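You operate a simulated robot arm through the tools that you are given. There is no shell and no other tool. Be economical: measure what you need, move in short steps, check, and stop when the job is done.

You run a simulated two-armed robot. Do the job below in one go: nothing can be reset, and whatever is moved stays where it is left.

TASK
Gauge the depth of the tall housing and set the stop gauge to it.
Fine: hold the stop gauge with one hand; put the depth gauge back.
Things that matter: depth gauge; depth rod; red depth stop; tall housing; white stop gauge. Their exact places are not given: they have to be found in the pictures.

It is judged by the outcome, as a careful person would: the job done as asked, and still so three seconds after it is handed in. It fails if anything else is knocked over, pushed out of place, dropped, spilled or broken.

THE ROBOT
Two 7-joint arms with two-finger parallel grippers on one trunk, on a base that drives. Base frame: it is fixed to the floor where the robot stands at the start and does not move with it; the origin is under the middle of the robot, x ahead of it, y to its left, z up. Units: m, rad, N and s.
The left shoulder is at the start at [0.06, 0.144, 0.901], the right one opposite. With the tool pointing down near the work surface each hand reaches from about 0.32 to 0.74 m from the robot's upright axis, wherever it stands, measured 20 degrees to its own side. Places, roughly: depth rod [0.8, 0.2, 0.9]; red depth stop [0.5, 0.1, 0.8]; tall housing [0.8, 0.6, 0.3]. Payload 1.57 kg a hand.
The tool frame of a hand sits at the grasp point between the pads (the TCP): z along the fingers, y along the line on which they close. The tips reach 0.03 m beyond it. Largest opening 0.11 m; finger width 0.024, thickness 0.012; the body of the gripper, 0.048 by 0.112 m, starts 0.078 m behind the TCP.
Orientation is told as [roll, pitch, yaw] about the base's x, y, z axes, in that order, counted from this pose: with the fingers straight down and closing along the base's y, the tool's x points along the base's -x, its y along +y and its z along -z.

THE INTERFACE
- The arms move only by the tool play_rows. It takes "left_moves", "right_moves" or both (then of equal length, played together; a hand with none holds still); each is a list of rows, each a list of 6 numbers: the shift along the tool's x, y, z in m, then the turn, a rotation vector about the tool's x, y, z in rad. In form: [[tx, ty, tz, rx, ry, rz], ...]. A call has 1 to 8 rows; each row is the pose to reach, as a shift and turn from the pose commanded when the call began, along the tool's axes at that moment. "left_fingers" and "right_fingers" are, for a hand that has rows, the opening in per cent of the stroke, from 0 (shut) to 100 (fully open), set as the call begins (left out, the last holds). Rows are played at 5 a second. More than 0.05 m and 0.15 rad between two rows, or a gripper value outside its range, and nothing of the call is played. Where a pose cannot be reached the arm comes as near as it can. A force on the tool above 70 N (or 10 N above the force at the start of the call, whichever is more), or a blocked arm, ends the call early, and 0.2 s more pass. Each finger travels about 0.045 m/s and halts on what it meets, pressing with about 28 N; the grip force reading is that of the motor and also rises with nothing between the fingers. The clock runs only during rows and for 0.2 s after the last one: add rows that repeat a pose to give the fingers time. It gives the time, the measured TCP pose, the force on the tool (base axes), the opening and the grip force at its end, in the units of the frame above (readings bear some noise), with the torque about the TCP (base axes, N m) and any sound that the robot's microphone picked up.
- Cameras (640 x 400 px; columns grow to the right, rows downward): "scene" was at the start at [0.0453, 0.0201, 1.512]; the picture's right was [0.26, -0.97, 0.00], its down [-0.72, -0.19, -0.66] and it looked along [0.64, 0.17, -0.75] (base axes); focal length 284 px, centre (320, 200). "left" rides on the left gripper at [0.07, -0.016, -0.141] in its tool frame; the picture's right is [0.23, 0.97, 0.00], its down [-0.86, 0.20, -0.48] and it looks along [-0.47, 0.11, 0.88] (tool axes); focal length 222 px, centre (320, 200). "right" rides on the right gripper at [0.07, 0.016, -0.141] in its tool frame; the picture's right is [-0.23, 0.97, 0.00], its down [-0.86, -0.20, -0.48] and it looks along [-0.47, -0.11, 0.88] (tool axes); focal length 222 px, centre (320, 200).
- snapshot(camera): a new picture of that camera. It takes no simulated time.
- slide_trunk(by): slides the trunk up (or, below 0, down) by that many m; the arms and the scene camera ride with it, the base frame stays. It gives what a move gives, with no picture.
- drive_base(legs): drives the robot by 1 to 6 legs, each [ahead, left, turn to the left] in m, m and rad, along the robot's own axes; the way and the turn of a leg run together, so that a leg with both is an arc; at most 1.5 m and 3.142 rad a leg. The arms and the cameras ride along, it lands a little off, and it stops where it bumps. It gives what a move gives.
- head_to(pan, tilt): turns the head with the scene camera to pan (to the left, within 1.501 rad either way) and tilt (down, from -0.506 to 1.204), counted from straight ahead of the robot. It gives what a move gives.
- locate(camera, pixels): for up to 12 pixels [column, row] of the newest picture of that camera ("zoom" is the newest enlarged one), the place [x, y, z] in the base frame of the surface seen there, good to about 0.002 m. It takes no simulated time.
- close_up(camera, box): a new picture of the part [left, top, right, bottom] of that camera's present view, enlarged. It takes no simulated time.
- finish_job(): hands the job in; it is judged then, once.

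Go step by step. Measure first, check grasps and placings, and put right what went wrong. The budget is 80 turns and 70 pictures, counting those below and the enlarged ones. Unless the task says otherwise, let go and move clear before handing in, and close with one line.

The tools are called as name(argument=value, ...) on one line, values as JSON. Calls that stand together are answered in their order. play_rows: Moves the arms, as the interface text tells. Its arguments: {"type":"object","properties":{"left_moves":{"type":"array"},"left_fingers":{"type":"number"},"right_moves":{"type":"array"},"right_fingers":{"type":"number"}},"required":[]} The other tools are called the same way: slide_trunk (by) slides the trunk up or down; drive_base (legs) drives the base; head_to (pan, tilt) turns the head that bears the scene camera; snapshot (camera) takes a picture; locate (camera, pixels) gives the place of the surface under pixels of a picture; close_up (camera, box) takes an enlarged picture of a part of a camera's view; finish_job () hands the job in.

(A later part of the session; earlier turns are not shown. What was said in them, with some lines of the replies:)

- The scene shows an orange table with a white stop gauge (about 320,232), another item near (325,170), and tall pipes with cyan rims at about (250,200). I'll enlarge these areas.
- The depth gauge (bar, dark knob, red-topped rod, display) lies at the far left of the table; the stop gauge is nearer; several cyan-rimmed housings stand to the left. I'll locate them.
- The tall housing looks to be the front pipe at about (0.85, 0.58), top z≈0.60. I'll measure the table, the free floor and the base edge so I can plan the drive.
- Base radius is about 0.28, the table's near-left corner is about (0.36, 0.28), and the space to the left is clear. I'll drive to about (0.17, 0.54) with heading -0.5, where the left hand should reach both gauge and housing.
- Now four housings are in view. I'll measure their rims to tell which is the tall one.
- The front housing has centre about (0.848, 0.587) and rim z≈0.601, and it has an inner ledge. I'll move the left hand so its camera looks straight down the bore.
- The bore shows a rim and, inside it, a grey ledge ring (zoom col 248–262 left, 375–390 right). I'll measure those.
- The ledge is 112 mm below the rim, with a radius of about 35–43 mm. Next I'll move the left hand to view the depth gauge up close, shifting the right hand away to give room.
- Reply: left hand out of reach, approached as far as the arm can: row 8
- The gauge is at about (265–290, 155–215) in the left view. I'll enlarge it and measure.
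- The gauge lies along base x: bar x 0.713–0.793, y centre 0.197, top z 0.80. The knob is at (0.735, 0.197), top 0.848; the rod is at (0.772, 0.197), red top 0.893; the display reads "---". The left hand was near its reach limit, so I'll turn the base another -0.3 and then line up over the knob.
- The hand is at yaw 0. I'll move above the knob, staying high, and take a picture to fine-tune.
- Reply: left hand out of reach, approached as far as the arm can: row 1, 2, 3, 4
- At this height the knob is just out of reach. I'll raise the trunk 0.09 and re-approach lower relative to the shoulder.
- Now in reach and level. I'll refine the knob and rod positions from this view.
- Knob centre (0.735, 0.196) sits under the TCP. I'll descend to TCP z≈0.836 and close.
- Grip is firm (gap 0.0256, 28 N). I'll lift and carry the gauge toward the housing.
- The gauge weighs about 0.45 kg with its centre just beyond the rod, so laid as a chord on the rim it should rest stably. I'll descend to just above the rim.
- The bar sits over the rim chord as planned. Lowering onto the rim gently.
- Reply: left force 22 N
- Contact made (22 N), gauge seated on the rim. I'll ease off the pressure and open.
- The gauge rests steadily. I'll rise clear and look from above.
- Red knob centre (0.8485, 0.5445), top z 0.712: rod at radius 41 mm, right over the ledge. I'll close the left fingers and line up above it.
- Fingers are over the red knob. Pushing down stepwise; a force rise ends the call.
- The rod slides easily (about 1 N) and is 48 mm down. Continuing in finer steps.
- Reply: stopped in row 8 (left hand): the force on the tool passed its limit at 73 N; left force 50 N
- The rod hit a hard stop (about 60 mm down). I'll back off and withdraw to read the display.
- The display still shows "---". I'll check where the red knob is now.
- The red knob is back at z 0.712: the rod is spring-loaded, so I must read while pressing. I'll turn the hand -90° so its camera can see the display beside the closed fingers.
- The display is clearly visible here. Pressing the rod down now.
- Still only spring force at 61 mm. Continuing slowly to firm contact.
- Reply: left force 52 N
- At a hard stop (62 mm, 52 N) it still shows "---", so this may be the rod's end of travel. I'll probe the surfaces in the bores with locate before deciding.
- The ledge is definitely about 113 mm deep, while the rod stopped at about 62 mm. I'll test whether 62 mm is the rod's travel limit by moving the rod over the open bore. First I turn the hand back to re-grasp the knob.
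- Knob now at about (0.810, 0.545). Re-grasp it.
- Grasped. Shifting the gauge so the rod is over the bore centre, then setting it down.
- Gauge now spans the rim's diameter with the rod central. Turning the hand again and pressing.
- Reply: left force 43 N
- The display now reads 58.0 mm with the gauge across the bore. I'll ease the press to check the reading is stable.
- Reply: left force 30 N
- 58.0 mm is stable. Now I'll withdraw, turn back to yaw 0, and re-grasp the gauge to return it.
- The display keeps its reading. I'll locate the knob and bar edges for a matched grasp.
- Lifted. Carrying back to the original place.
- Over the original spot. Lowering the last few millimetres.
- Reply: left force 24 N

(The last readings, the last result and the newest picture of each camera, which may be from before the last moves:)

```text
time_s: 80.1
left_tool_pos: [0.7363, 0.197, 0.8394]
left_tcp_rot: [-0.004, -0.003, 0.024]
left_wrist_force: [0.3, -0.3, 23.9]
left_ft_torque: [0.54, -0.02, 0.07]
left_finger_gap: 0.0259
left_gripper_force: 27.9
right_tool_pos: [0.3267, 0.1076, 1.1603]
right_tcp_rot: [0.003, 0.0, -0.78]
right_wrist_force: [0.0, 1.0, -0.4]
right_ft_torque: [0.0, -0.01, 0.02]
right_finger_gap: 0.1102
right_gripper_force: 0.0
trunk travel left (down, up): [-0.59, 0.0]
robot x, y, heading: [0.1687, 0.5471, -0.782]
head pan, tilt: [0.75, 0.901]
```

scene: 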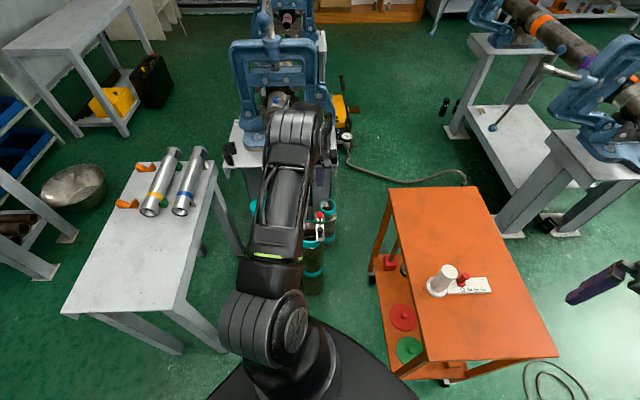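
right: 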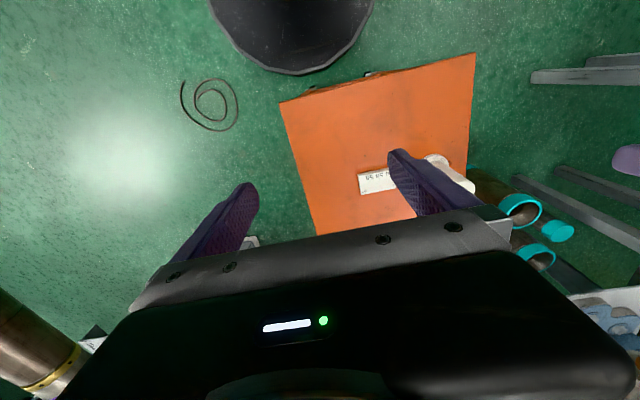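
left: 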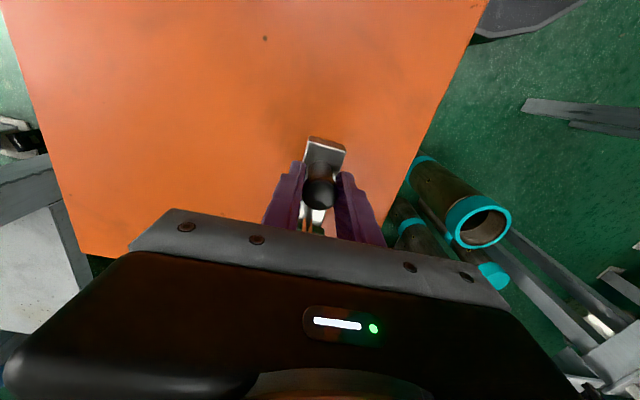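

Seated (24 N). Ease off, open and rise straight up.

play_rows(left_moves=[[0, 0, -0.0015, 0, 0, 0], [0, 0, -0.003, 0, 0, 0], [0, 0, -0.003, 0, 0, 0]])

play_rows(left_moves=[[0, 0, 0, 0, 0, 0], [0, 0, 0, 0, 0, 0], [0, 0, 0, 0, 0, 0], [0, 0, 0, 0, 0, 0], [0, 0, 0, 0, 0, 0]], left_fingers=60)

play_rows(left_moves=[[0, 0, -0.04, 0, 0, 0], [0, 0, -0.08, 0, 0, 0], [0, 0, -0.115, 0, 0, 0], [0, 0, -0.115, 0, 0, 0]])

snapshot(camera="left")

locate(camera="left", pixels=[[320, 148], [310, 197], [312, 120], [335, 125], [294, 209]])

```text
time_s: 80.9
left_tool_pos: [0.7366, 0.1968, 0.8403]
left_tcp_rot: [0.0, -0.001, 0.024]
left_wrist_force: [2.4, -3.8, 10.2]
left_ft_torque: [-0.32, -0.49, -0.04]
left_finger_gap: 0.0257
left_gripper_force: 28.6
right_tool_pos: [0.3259, 0.1074, 1.1587]
right_tcp_rot: [0.001, -0.001, -0.779]
right_wrist_force: [0.7, 0.1, 0.3]
right_ft_torque: [0.01, 0.03, 0.01]
right_finger_gap: 0.1098
right_gripper_force: 0.1
trunk travel left (down, up): [-0.59, 0.0]
robot x, y, heading: [0.1649, 0.54, -0.784]
head pan, tilt: [0.75, 0.901]
```

```text
time_s: 82.1
left_tool_pos: [0.7358, 0.1966, 0.8396]
left_tcp_rot: [-0.001, 0.0, 0.025]
left_wrist_force: [0.0, 0.2, 0.3]
left_ft_torque: [-0.04, 0.02, 0.0]
left_finger_gap: 0.066
left_gripper_force: 0.0
right_tool_pos: [0.3271, 0.107, 1.16]
right_tcp_rot: [0.002, 0.0, -0.781]
right_wrist_force: [0.5, 0.0, 0.2]
right_ft_torque: [0.02, -0.03, -0.02]
right_finger_gap: 0.1101
right_gripper_force: 0.0
trunk travel left (down, up): [-0.59, 0.0]
robot x, y, heading: [0.1677, 0.5484, -0.781]
head pan, tilt: [0.75, 0.901]
```

```text
time_s: 83.1
left_tool_pos: [0.7366, 0.198, 0.9563]
left_tcp_rot: [0.0, 0.002, 0.025]
left_wrist_force: [0.5, -0.5, 0.1]
left_ft_torque: [0.0, 0.03, 0.02]
left_finger_gap: 0.0662
left_gripper_force: 0.2
right_tool_pos: [0.3276, 0.1061, 1.1593]
right_tcp_rot: [0.002, -0.002, -0.78]
right_wrist_force: [-0.4, -0.7, -0.1]
right_ft_torque: [-0.01, 0.0, -0.03]
right_finger_gap: 0.1098
right_gripper_force: 0.1
trunk travel left (down, up): [-0.59, 0.0]
robot x, y, heading: [0.1704, 0.5454, -0.783]
head pan, tilt: [0.75, 0.901]
```

```text
20 pictures are left
```

left: 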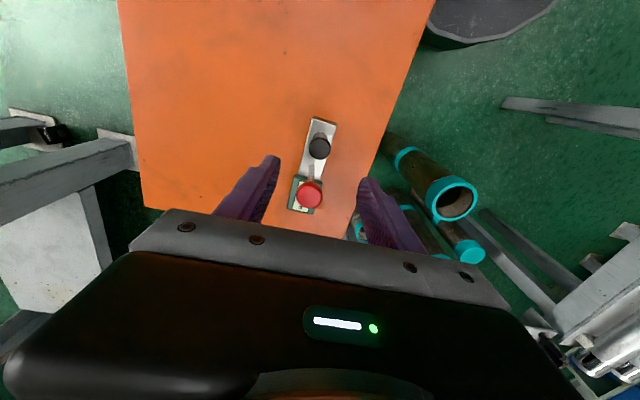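

```text
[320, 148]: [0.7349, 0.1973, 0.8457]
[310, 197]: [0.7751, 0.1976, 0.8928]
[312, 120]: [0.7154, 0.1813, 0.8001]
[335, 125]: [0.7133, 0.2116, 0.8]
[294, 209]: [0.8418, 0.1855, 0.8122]
```

The gauge is back within about 1–2 mm of its start. Next, the stop gauge. I'll bring the left hand over its post, rotating to yaw -90°, and view it.

play_rows(left_moves=[[0.026, 0.008, -0.02, 0, 0, 0.14], [0.052, 0.016, -0.03, 0, 0, 0.28], [0.078, 0.024, -0.04, 0, 0, 0.42], [0.104, 0.032, -0.04, 0, 0, 0.56], [0.13, 0.04, -0.04, 0, 0, 0.7], [0.156, 0.048, -0.04, 0, 0, 0.84], [0.182, 0.056, -0.04, 0, 0, 0.98], [0.209, 0.065, -0.04, 0, 0, 1.12]], left_fingers=75)

play_rows(left_moves=[[0, 0, 0, 0, 0, 0.14], [0, 0, 0, 0, 0, 0.28], [0, 0, 0, 0, 0, 0.42], [0, 0, 0, 0, 0, 0.475], [0, 0, 0, 0, 0, 0.475]])

snapshot(camera="left")

head_to(pan=0.0, tilt=1.0)

snapshot(camera="scene")

```text
time_s: 84.9
left_tool_pos: [0.5256, 0.2569, 0.9971]
left_tcp_rot: [0.001, 0.0, -1.1]
left_wrist_force: [0.5, 0.0, 0.0]
left_ft_torque: [0.0, -0.02, 0.0]
left_finger_gap: 0.0824
left_gripper_force: 0.0
right_tool_pos: [0.3272, 0.1072, 1.159]
right_tcp_rot: [0.003, 0.0, -0.78]
right_wrist_force: [0.0, -0.5, 0.3]
right_ft_torque: [-0.01, -0.01, -0.02]
right_finger_gap: 0.1099
right_gripper_force: 0.0
trunk travel left (down, up): [-0.59, 0.0]
robot x, y, heading: [0.1675, 0.5446, -0.781]
head pan, tilt: [0.75, 0.901]
```

```text
time_s: 86.1
left_tool_pos: [0.5255, 0.2573, 0.9942]
left_tcp_rot: [-0.002, 0.0, -1.572]
left_wrist_force: [-1.1, -1.0, 0.0]
left_ft_torque: [0.07, 0.0, 0.0]
left_finger_gap: 0.0824
left_gripper_force: 0.0
right_tool_pos: [0.3271, 0.1071, 1.1584]
right_tcp_rot: [0.001, 0.0, -0.779]
right_wrist_force: [0.1, 0.4, -0.2]
right_ft_torque: [0.01, 0.01, 0.0]
right_finger_gap: 0.1098
right_gripper_force: 0.1
trunk travel left (down, up): [-0.59, 0.0]
robot x, y, heading: [0.1686, 0.543, -0.781]
head pan, tilt: [0.75, 0.901]
```

```text
19 pictures are left
```

left: 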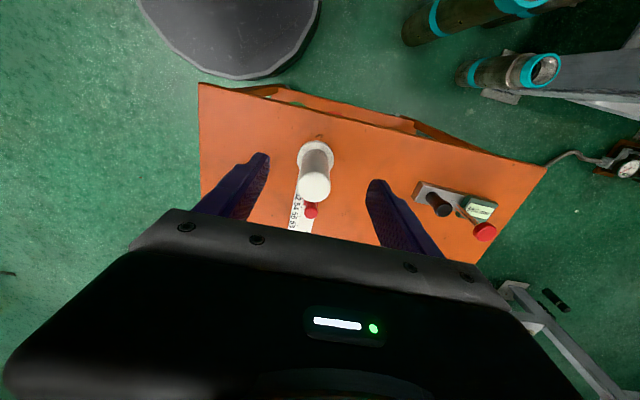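

```text
time_s: 87.2
left_tool_pos: [0.526, 0.2574, 0.9952]
left_tcp_rot: [0.001, 0.0, -1.571]
left_wrist_force: [-0.4, -0.3, 0.3]
left_ft_torque: [0.01, -0.01, 0.0]
left_finger_gap: 0.0823
left_gripper_force: 0.1
right_tool_pos: [0.3276, 0.1069, 1.1593]
right_tcp_rot: [0.002, 0.0, -0.781]
right_wrist_force: [0.2, -0.5, 0.0]
right_ft_torque: [0.01, -0.05, -0.02]
right_finger_gap: 0.1099
right_gripper_force: 0.1
trunk travel left (down, up): [-0.59, 0.0]
robot x, y, heading: [0.1697, 0.5472, -0.783]
head pan, tilt: [0.0, 1.0]
```

```text
18 pictures are left
```

scene: 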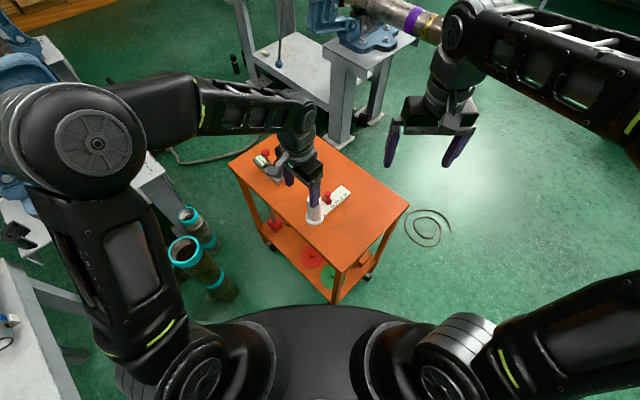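

locate(camera="left", pixels=[[315, 186], [302, 184], [328, 184], [312, 208], [315, 146], [290, 225], [300, 168], [330, 168]])

close_up(camera="scene", box=[290, 170, 370, 230])

```text
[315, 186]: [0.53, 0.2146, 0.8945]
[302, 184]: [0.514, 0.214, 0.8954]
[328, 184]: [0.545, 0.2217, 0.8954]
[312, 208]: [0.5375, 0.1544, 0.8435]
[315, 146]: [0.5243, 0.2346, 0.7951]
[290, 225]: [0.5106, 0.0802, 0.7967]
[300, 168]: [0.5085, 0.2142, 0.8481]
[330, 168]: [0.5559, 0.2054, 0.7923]
```

```text
6.67 times, centred on (330, 200) of scene
```

zoom: 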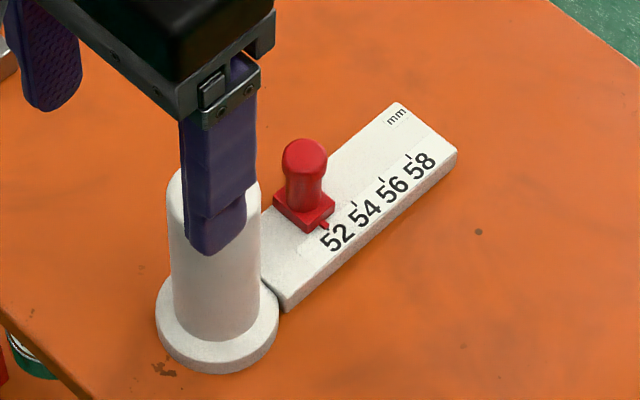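

locate(camera="zoom", pixels=[[326, 229], [354, 205], [383, 181], [410, 157], [304, 165], [304, 215], [320, 150], [303, 142], [400, 104], [456, 152], [283, 305], [278, 195]])

```text
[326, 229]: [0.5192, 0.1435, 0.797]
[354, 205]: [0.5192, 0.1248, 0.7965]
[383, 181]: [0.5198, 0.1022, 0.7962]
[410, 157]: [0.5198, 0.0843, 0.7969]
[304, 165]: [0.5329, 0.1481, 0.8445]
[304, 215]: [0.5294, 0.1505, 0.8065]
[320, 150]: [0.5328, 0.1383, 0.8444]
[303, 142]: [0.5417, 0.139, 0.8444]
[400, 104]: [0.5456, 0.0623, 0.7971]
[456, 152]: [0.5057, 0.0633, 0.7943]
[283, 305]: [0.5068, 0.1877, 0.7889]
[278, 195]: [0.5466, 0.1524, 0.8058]
```

Ticks are at y≈0.1435 (52) to y≈0.084 (58), about 10 mm of travel per mm; the red slider moves toward -y. I'll tilt the left hand 0.5 rad outward and grasp the white post.

play_rows(left_moves=[[0, 0, 0, 0, -0.125, 0], [0, 0, 0, 0, -0.25, 0], [0, 0, 0, 0, -0.375, 0], [0, 0, 0, 0, -0.5, 0], [-0.011, 0.001, 0.035, 0, -0.5, 0], [-0.022, 0.001, 0.07, 0, -0.5, 0], [-0.033, 0.0015, 0.105, 0, -0.5, 0], [-0.044, 0.0015, 0.13, 0, -0.5, 0]])

snapshot(camera="left")

```text
time_s: 89.0
left_tool_pos: [0.5289, 0.2124, 0.8638]
left_tcp_rot: [-0.001, -0.499, -1.57]
left_wrist_force: [1.2, 0.2, 0.5]
left_ft_torque: [0.02, 0.02, 0.01]
left_finger_gap: 0.0825
left_gripper_force: 0.0
right_tool_pos: [0.3275, 0.1074, 1.1597]
right_tcp_rot: [0.002, 0.001, -0.78]
right_wrist_force: [0.2, 0.3, 0.3]
right_ft_torque: [-0.06, 0.03, 0.02]
right_finger_gap: 0.1101
right_gripper_force: 0.1
trunk travel left (down, up): [-0.59, 0.0]
robot x, y, heading: [0.1663, 0.5435, -0.778]
head pan, tilt: [0.0, 1.0]
```

```text
16 pictures are left
```

left: 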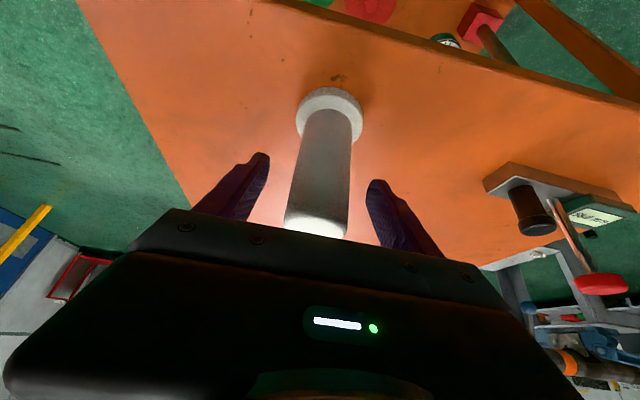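

The post is centred between the fingers. Closing the left hand on it.

play_rows(left_moves=[[0, 0, 0, 0, 0, 0], [0, 0, 0, 0, 0, 0], [0, 0, 0, 0, 0, 0], [0, 0, 0, 0, 0, 0], [0, 0, 0, 0, 0, 0], [0, 0, 0, 0, 0, 0]], left_fingers=0)

close_up(camera="scene", box=[290, 170, 370, 230])

```text
time_s: 90.4
left_tool_pos: [0.528, 0.2122, 0.8654]
left_tcp_rot: [-0.002, -0.5, -1.569]
left_wrist_force: [1.2, 0.0, -0.6]
left_ft_torque: [0.06, -0.16, 0.03]
left_finger_gap: 0.0413
left_gripper_force: 27.4
right_tool_pos: [0.3263, 0.1059, 1.1588]
right_tcp_rot: [0.0, 0.0, -0.78]
right_wrist_force: [0.2, 0.4, 0.5]
right_ft_torque: [0.04, -0.03, -0.01]
right_finger_gap: 0.1102
right_gripper_force: 0.1
trunk travel left (down, up): [-0.59, 0.0]
robot x, y, heading: [0.1667, 0.544, -0.78]
head pan, tilt: [0.0, 1.0]
```

```text
6.67 times, centred on (330, 200) of scene
```

zoom: 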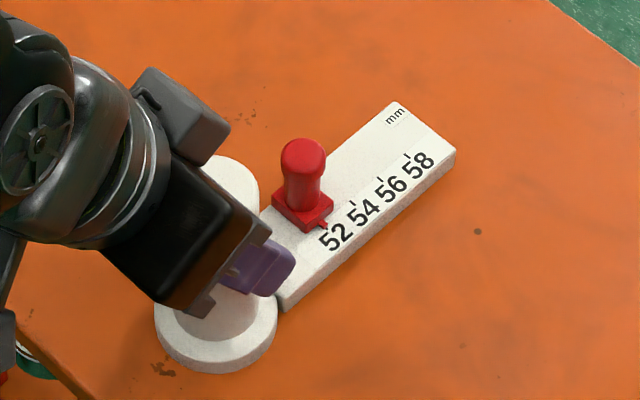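

The left hand holds the post (gap 41 mm). A grey block on the hand shows at zoom (185,110); I'll locate it for clearance, and bring the right hand toward the red stop from above.

locate(camera="zoom", pixels=[[185, 110], [215, 140], [140, 90], [210, 230], [304, 160], [304, 142], [270, 270], [322, 228], [409, 156]])

play_rows(right_moves=[[0, 0, 0, 0, 0, 0.13], [0, 0, 0, 0, 0, 0.26], [0, 0, 0, 0, 0, 0.39], [0, 0, 0, 0, 0, 0.52], [0, 0, 0, 0, 0, 0.65], [0, 0, 0, 0, 0, 0.785], [0, 0, 0, 0, 0, 0.785]], right_fingers=50)

```text
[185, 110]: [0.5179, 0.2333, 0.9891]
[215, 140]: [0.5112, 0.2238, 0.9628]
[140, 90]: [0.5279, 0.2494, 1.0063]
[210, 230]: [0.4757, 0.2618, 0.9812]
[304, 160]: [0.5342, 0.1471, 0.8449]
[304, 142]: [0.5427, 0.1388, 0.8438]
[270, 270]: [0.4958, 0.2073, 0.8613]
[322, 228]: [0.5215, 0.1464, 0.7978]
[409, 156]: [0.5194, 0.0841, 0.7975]
```

```text
time_s: 92.0
left_tool_pos: [0.5289, 0.2135, 0.8648]
left_tcp_rot: [-0.001, -0.502, -1.569]
left_wrist_force: [0.5, 0.5, -1.3]
left_ft_torque: [0.0, -0.24, 0.05]
left_finger_gap: 0.0417
left_gripper_force: 28.0
right_tool_pos: [0.3271, 0.1077, 1.1581]
right_tcp_rot: [0.0, 0.0, -1.568]
right_wrist_force: [-0.3, 0.6, 0.3]
right_ft_torque: [-0.02, 0.02, 0.03]
right_finger_gap: 0.0553
right_gripper_force: 0.1
trunk travel left (down, up): [-0.59, 0.0]
robot x, y, heading: [0.1672, 0.5428, -0.784]
head pan, tilt: [0.0, 1.0]
```

The block protrudes to y≈0.224, so I'll tilt the right hand 0.35 rad away. Moving it over the red stop.

play_rows(right_moves=[[0, 0.026, 0.012, 0, 0, 0], [0, 0.052, 0.025, 0, 0, 0], [0, 0.078, 0.037, 0, 0, 0], [0, 0.104, 0.05, 0, 0, 0], [0, 0.13, 0.062, 0, 0.08, 0], [0, 0.156, 0.075, 0, 0.17, 0], [0, 0.182, 0.087, 0, 0.26, 0], [0, 0.2075, 0.1, 0, 0.35, 0]])

snapshot(camera="scene")

```text
time_s: 93.8
left_tool_pos: [0.5276, 0.2121, 0.8647]
left_tcp_rot: [-0.002, -0.501, -1.569]
left_wrist_force: [-0.9, 0.6, 1.7]
left_ft_torque: [0.02, -0.13, 0.06]
left_finger_gap: 0.0414
left_gripper_force: 28.0
right_tool_pos: [0.5, 0.107, 1.0771]
right_tcp_rot: [0.001, 0.231, -1.565]
right_wrist_force: [-0.3, -0.1, 0.1]
right_ft_torque: [-0.01, 0.01, -0.03]
right_finger_gap: 0.055
right_gripper_force: 0.1
right hand out of reach, approached as far as the arm can: row 7, 8
trunk travel left (down, up): [-0.59, 0.0]
robot x, y, heading: [0.1683, 0.5469, -0.781]
head pan, tilt: [0.0, 1.0]
```

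```text
14 pictures are left
```

scene: 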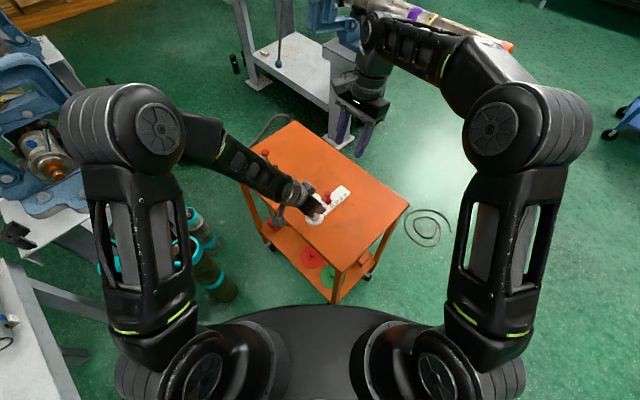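

Tilt at that height costs reach; I'll keep 0.23 rad and come down.

play_rows(right_moves=[[-0.004, 0, 0.037, 0, 0, 0], [-0.008, 0.005, 0.074, 0, 0, 0], [-0.012, 0.02, 0.111, 0, 0, 0], [-0.016, 0.035, 0.147, 0, 0, 0], [-0.016, 0.035, 0.147, 0, 0, 0]])

snapshot(camera="right")

```text
time_s: 95.0
left_tool_pos: [0.5289, 0.2114, 0.8646]
left_tcp_rot: [-0.002, -0.5, -1.568]
left_wrist_force: [0.3, 0.1, 0.5]
left_ft_torque: [0.07, -0.23, 0.03]
left_finger_gap: 0.0415
left_gripper_force: 28.5
right_tool_pos: [0.5349, 0.1256, 0.9305]
right_tcp_rot: [0.003, 0.229, -1.565]
right_wrist_force: [-0.4, -0.4, 1.1]
right_ft_torque: [0.0, 0.02, 0.02]
right_finger_gap: 0.0549
right_gripper_force: 0.0
trunk travel left (down, up): [-0.59, 0.0]
robot x, y, heading: [0.1666, 0.5452, -0.782]
head pan, tilt: [0.0, 1.0]
```

```text
13 pictures are left
```

right: 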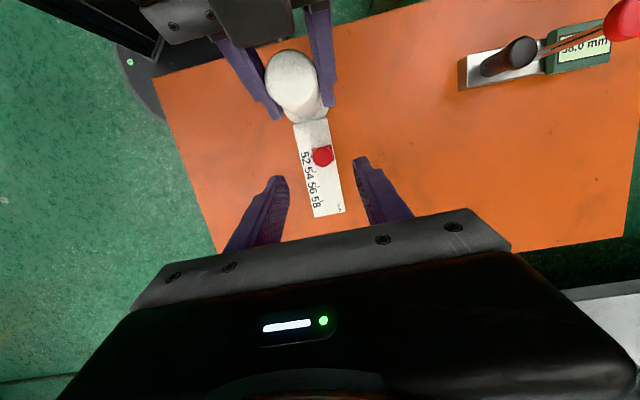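

The red stop is centred between the right fingers' line. I'll locate it and descend.

locate(camera="right", pixels=[[322, 156], [313, 157], [331, 155], [321, 148], [322, 164], [310, 162]])

```text
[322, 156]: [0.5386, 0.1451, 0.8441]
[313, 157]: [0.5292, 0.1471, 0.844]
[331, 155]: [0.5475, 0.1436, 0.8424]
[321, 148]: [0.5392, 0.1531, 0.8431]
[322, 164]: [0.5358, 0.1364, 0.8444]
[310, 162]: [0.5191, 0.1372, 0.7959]
```

play_rows(right_moves=[[0, 0.003, 0.035, 0, 0, 0], [0, 0.003, 0.065, 0, 0, 0], [-0.001, 0.003, 0.08, 0, 0, 0], [-0.001, 0.003, 0.089, 0, 0, 0], [-0.001, 0.003, 0.089, 0, 0, 0]])

play_rows(right_moves=[[0, 0, 0, 0, 0, 0], [0, 0, 0, 0, 0, 0], [0, 0, 0, 0, 0, 0], [0, 0, 0, 0, 0, 0], [0, 0, 0, 0, 0, 0]], right_fingers=0)

snapshot(camera="right")

```text
time_s: 96.2
left_tool_pos: [0.5291, 0.2123, 0.865]
left_tcp_rot: [-0.003, -0.502, -1.568]
left_wrist_force: [1.7, 0.7, -0.2]
left_ft_torque: [0.03, -0.23, 0.05]
left_finger_gap: 0.0414
left_gripper_force: 28.2
right_tool_pos: [0.5389, 0.1463, 0.8427]
right_tcp_rot: [0.001, 0.231, -1.566]
right_wrist_force: [-0.6, 0.3, -0.1]
right_ft_torque: [0.0, 0.03, 0.0]
right_finger_gap: 0.055
right_gripper_force: 0.1
trunk travel left (down, up): [-0.59, 0.0]
robot x, y, heading: [0.1665, 0.5459, -0.785]
head pan, tilt: [0.0, 1.0]
```

```text
time_s: 97.4
left_tool_pos: [0.5301, 0.2115, 0.8647]
left_tcp_rot: [-0.001, -0.501, -1.569]
left_wrist_force: [5.1, -0.7, 0.9]
left_ft_torque: [0.14, -0.69, 0.25]
left_finger_gap: 0.0414
left_gripper_force: 28.1
right_tool_pos: [0.538, 0.146, 0.8433]
right_tcp_rot: [0.0, 0.23, -1.563]
right_wrist_force: [-3.5, -0.2, -1.0]
right_ft_torque: [0.01, 0.52, 0.02]
right_finger_gap: 0.021
right_gripper_force: 28.4
trunk travel left (down, up): [-0.59, 0.0]
robot x, y, heading: [0.1692, 0.5469, -0.782]
head pan, tilt: [0.0, 1.0]
```

```text
12 pictures are left
```

right: 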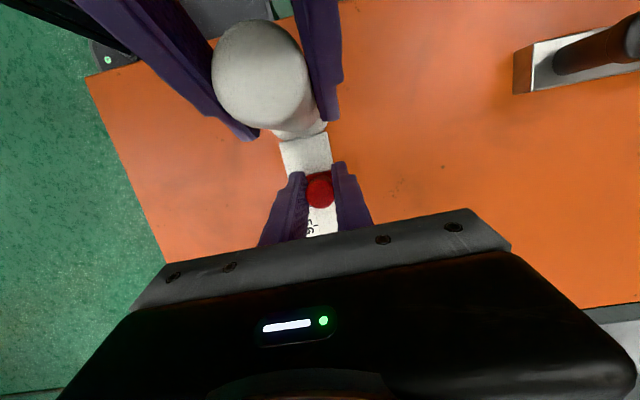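

Red stop gripped (gap 21 mm). Sliding it 55 mm toward 58 in small steps while the left hand holds the post.

play_rows(right_moves=[[-0.0078, 0, -0.0018, 0, 0, 0], [-0.0156, 0, -0.0037, 0, 0, 0], [-0.0234, 0, -0.0055, 0, 0, 0], [-0.0311, 0, -0.0073, 0, 0, 0], [-0.0389, 0, -0.0092, 0, 0, 0], [-0.0467, 0, -0.011, 0, 0, 0], [-0.0535, 0, -0.0126, 0, 0, 0], [-0.0535, 0, -0.0126, 0, 0, 0]])

close_up(camera="scene", box=[290, 150, 386, 222])

```text
time_s: 99.2
left_tool_pos: [0.5282, 0.2122, 0.8651]
left_tcp_rot: [-0.003, -0.501, -1.57]
left_wrist_force: [-2.5, -1.6, -0.1]
left_ft_torque: [-0.17, -0.59, -0.35]
left_finger_gap: 0.0414
left_gripper_force: 28.1
right_tool_pos: [0.539, 0.0921, 0.8423]
right_tcp_rot: [0.001, 0.23, -1.565]
right_wrist_force: [4.7, 2.4, 4.9]
right_ft_torque: [0.32, 0.43, -0.04]
right_finger_gap: 0.0211
right_gripper_force: 28.4
trunk travel left (down, up): [-0.59, 0.0]
robot x, y, heading: [0.1673, 0.5431, -0.778]
head pan, tilt: [0.0, 1.0]
```

```text
5.56 times, centred on (338, 186) of scene
```

zoom: 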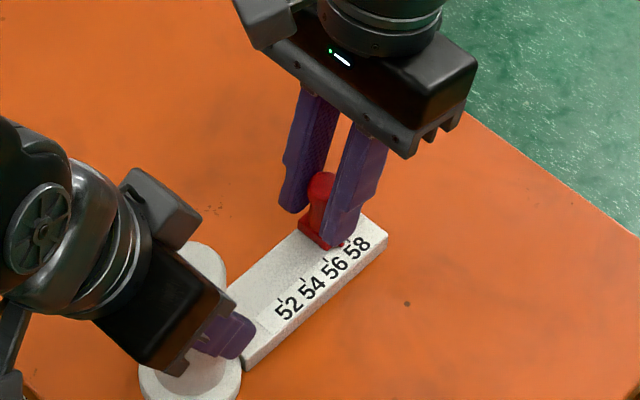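

The stop is near 57.5. I'll zoom in tighter on the pointer.

close_up(camera="scene", box=[334, 180, 358, 200])

locate(camera="zoom", pixels=[[320, 200]])

```text
16.00 times, centred on (346, 190) of scene
```

zoom: 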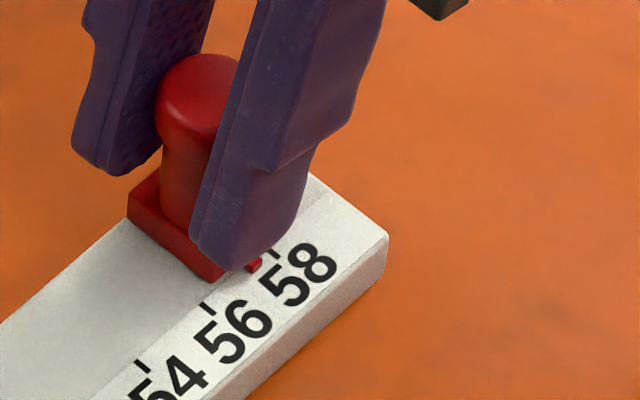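

```text
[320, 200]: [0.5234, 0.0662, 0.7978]
```

locate(camera="zoom", pixels=[[255, 265], [258, 261], [251, 270], [276, 251], [208, 307], [142, 366], [262, 266]])

```text
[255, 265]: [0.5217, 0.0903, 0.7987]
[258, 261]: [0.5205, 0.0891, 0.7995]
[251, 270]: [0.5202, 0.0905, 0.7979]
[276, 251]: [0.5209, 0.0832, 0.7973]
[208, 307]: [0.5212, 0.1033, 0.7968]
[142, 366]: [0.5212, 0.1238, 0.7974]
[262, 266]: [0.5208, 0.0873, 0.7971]
```

The pointer is at y≈0.0897 and the 58 tick at 0.0832, so about 6 mm more.

play_rows(right_moves=[[-0.002, 0, -0.0005, 0, 0, 0], [-0.004, 0, -0.001, 0, 0, 0], [-0.006, 0, -0.0014, 0, 0, 0], [-0.006, 0, -0.0014, 0, 0, 0], [-0.006, 0, -0.0014, 0, 0, 0]])

close_up(camera="scene", box=[334, 180, 358, 200])

```text
time_s: 100.4
left_tool_pos: [0.5284, 0.2127, 0.8654]
left_tcp_rot: [0.0, -0.501, -1.568]
left_wrist_force: [-2.0, -4.9, 0.2]
left_ft_torque: [-0.24, -0.48, -0.28]
left_finger_gap: 0.0415
left_gripper_force: 28.0
right_tool_pos: [0.5377, 0.0849, 0.8414]
right_tcp_rot: [-0.002, 0.231, -1.565]
right_wrist_force: [3.1, 4.7, 1.4]
right_ft_torque: [0.1, 0.38, -0.04]
right_finger_gap: 0.0211
right_gripper_force: 27.9
trunk travel left (down, up): [-0.59, 0.0]
robot x, y, heading: [0.165, 0.5469, -0.78]
head pan, tilt: [0.0, 1.0]
```

```text
16.00 times, centred on (346, 190) of scene
```

zoom: 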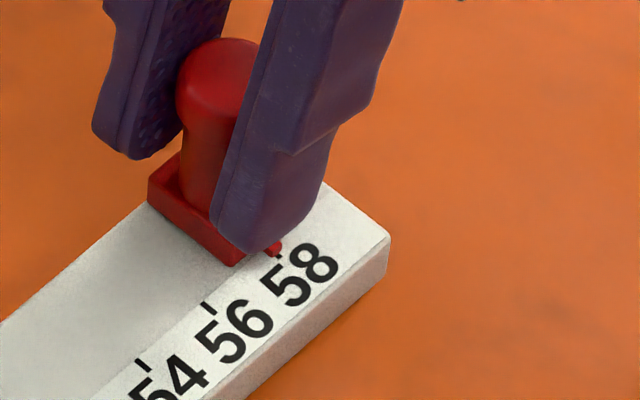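

The pointer now covers the 58 tick (275,249). I'll release the right hand and back off to view it unobstructed, left hand still holding.

play_rows(right_moves=[[0, 0, 0, 0, 0, 0], [0, 0, 0, 0, 0, 0], [0, 0, 0, 0, 0, 0], [0, 0, 0, 0, 0, 0]], right_fingers=50)

play_rows(right_moves=[[0, 0, -0.04, 0, 0, 0], [0, 0, -0.08, 0, 0, 0], [0, 0, -0.1, 0, 0, 0]])

close_up(camera="scene", box=[334, 180, 358, 200])

locate(camera="zoom", pixels=[[275, 249], [208, 307], [142, 366], [281, 257], [270, 245], [279, 252]])

```text
time_s: 101.4
left_tool_pos: [0.5286, 0.2125, 0.8654]
left_tcp_rot: [-0.002, -0.499, -1.569]
left_wrist_force: [1.6, 0.8, 1.5]
left_ft_torque: [0.16, -0.25, 0.02]
left_finger_gap: 0.0415
left_gripper_force: 28.1
right_tool_pos: [0.5388, 0.0855, 0.8431]
right_tcp_rot: [-0.001, 0.23, -1.565]
right_wrist_force: [-0.5, 0.3, -0.5]
right_ft_torque: [0.02, 0.03, 0.02]
right_finger_gap: 0.0552
right_gripper_force: 0.0
trunk travel left (down, up): [-0.59, 0.0]
robot x, y, heading: [0.1684, 0.5447, -0.783]
head pan, tilt: [0.0, 1.0]
```

```text
time_s: 102.2
left_tool_pos: [0.5273, 0.2119, 0.8646]
left_tcp_rot: [-0.002, -0.499, -1.57]
left_wrist_force: [-0.5, -0.3, 0.3]
left_ft_torque: [0.03, 0.09, -0.07]
left_finger_gap: 0.0413
left_gripper_force: 28.1
right_tool_pos: [0.538, 0.0615, 0.9386]
right_tcp_rot: [0.0, 0.231, -1.565]
right_wrist_force: [0.3, 0.0, 0.3]
right_ft_torque: [-0.04, -0.02, 0.03]
right_finger_gap: 0.0549
right_gripper_force: 0.1
trunk travel left (down, up): [-0.59, 0.0]
robot x, y, heading: [0.172, 0.5439, -0.784]
head pan, tilt: [0.0, 1.0]
```

```text
16.00 times, centred on (346, 190) of scene
```

zoom: 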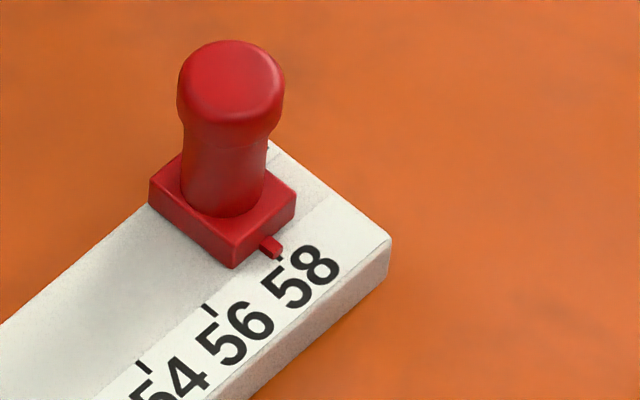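

```text
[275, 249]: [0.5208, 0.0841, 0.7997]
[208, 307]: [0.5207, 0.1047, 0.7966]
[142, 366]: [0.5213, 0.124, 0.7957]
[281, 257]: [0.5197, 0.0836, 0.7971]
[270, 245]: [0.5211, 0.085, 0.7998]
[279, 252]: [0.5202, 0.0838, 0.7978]
```

The pointer sits on the 58 tick (tick remnant at (281,257) in line with it). I'll release the post and back both hands clear.

play_rows(left_moves=[[0, 0, 0, 0, 0, 0], [0, 0, 0, 0, 0, 0], [0, 0, 0, 0, 0, 0], [0, 0, 0, 0, 0, 0], [0, 0, 0, 0, 0, 0]], left_fingers=75)

play_rows(left_moves=[[0, 0, -0.03, 0, 0, 0], [0, 0, -0.07, 0, 0, 0], [0, 0, -0.11, 0, 0, 0], [0, 0, -0.15, 0, 0, 0]], right_moves=[[0, 0, -0.02, 0, 0, 0], [0, 0, -0.04, 0, 0, 0], [0, 0, -0.06, 0, 0, 0], [0, 0, -0.08, 0, 0, 0]])

close_up(camera="scene", box=[240, 130, 384, 238])

close_up(camera="scene", box=[334, 180, 358, 200])

```text
time_s: 103.4
left_tool_pos: [0.529, 0.2123, 0.8663]
left_tcp_rot: [-0.001, -0.503, -1.569]
left_wrist_force: [0.1, 0.0, 0.0]
left_ft_torque: [0.0, 0.03, 0.05]
left_finger_gap: 0.0823
left_gripper_force: 0.0
right_tool_pos: [0.5383, 0.0613, 0.9395]
right_tcp_rot: [-0.001, 0.23, -1.566]
right_wrist_force: [-0.1, -0.7, -0.4]
right_ft_torque: [0.01, -0.01, -0.02]
right_finger_gap: 0.0549
right_gripper_force: 0.1
trunk travel left (down, up): [-0.59, 0.0]
robot x, y, heading: [0.1684, 0.549, -0.782]
head pan, tilt: [0.0, 1.0]
```

```text
time_s: 104.4
left_tool_pos: [0.5261, 0.2885, 0.9981]
left_tcp_rot: [-0.001, -0.501, -1.571]
left_wrist_force: [-0.3, 0.1, -0.4]
left_ft_torque: [-0.01, -0.02, 0.04]
left_finger_gap: 0.0826
left_gripper_force: 0.0
right_tool_pos: [0.5373, 0.0474, 0.9991]
right_tcp_rot: [0.0, 0.231, -1.565]
right_wrist_force: [-0.3, -0.5, -0.8]
right_ft_torque: [0.0, 0.01, 0.02]
right_finger_gap: 0.0551
right_gripper_force: 0.0
right hand out of reach, approached as far as the arm can: row 4
trunk travel left (down, up): [-0.59, 0.0]
robot x, y, heading: [0.1665, 0.5498, -0.786]
head pan, tilt: [0.0, 1.0]
```

```text
3.70 times, centred on (312, 184) of scene
```

zoom: 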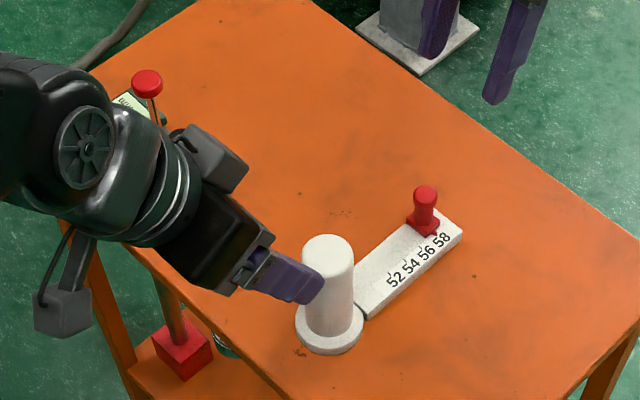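

```text
16.00 times, centred on (346, 190) of scene
```

zoom: 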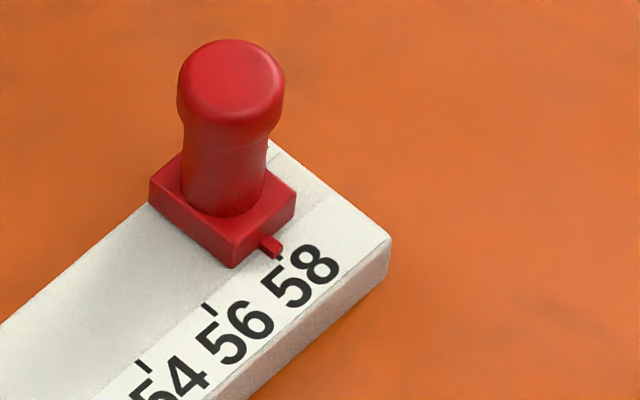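

The red stop sits on 58, the stop gauge has not shifted, the depth gauge is back in place, and both hands are clear. Handing in.

finish_job()

```text
The job is handed in.
```

The depth gauge read 58.0 mm across the tall housing and the white stop gauge's red stop is set to 58. The reading puzzled me: the camera puts the visible ledge inside at about 113 mm, and with the rod off-centre over that ledge the gauge gave no reading ("---"). I used 58.0 because it held when I eased the pressure. The depth gauge is back within about 2 mm of where it started, and both hands are clear.
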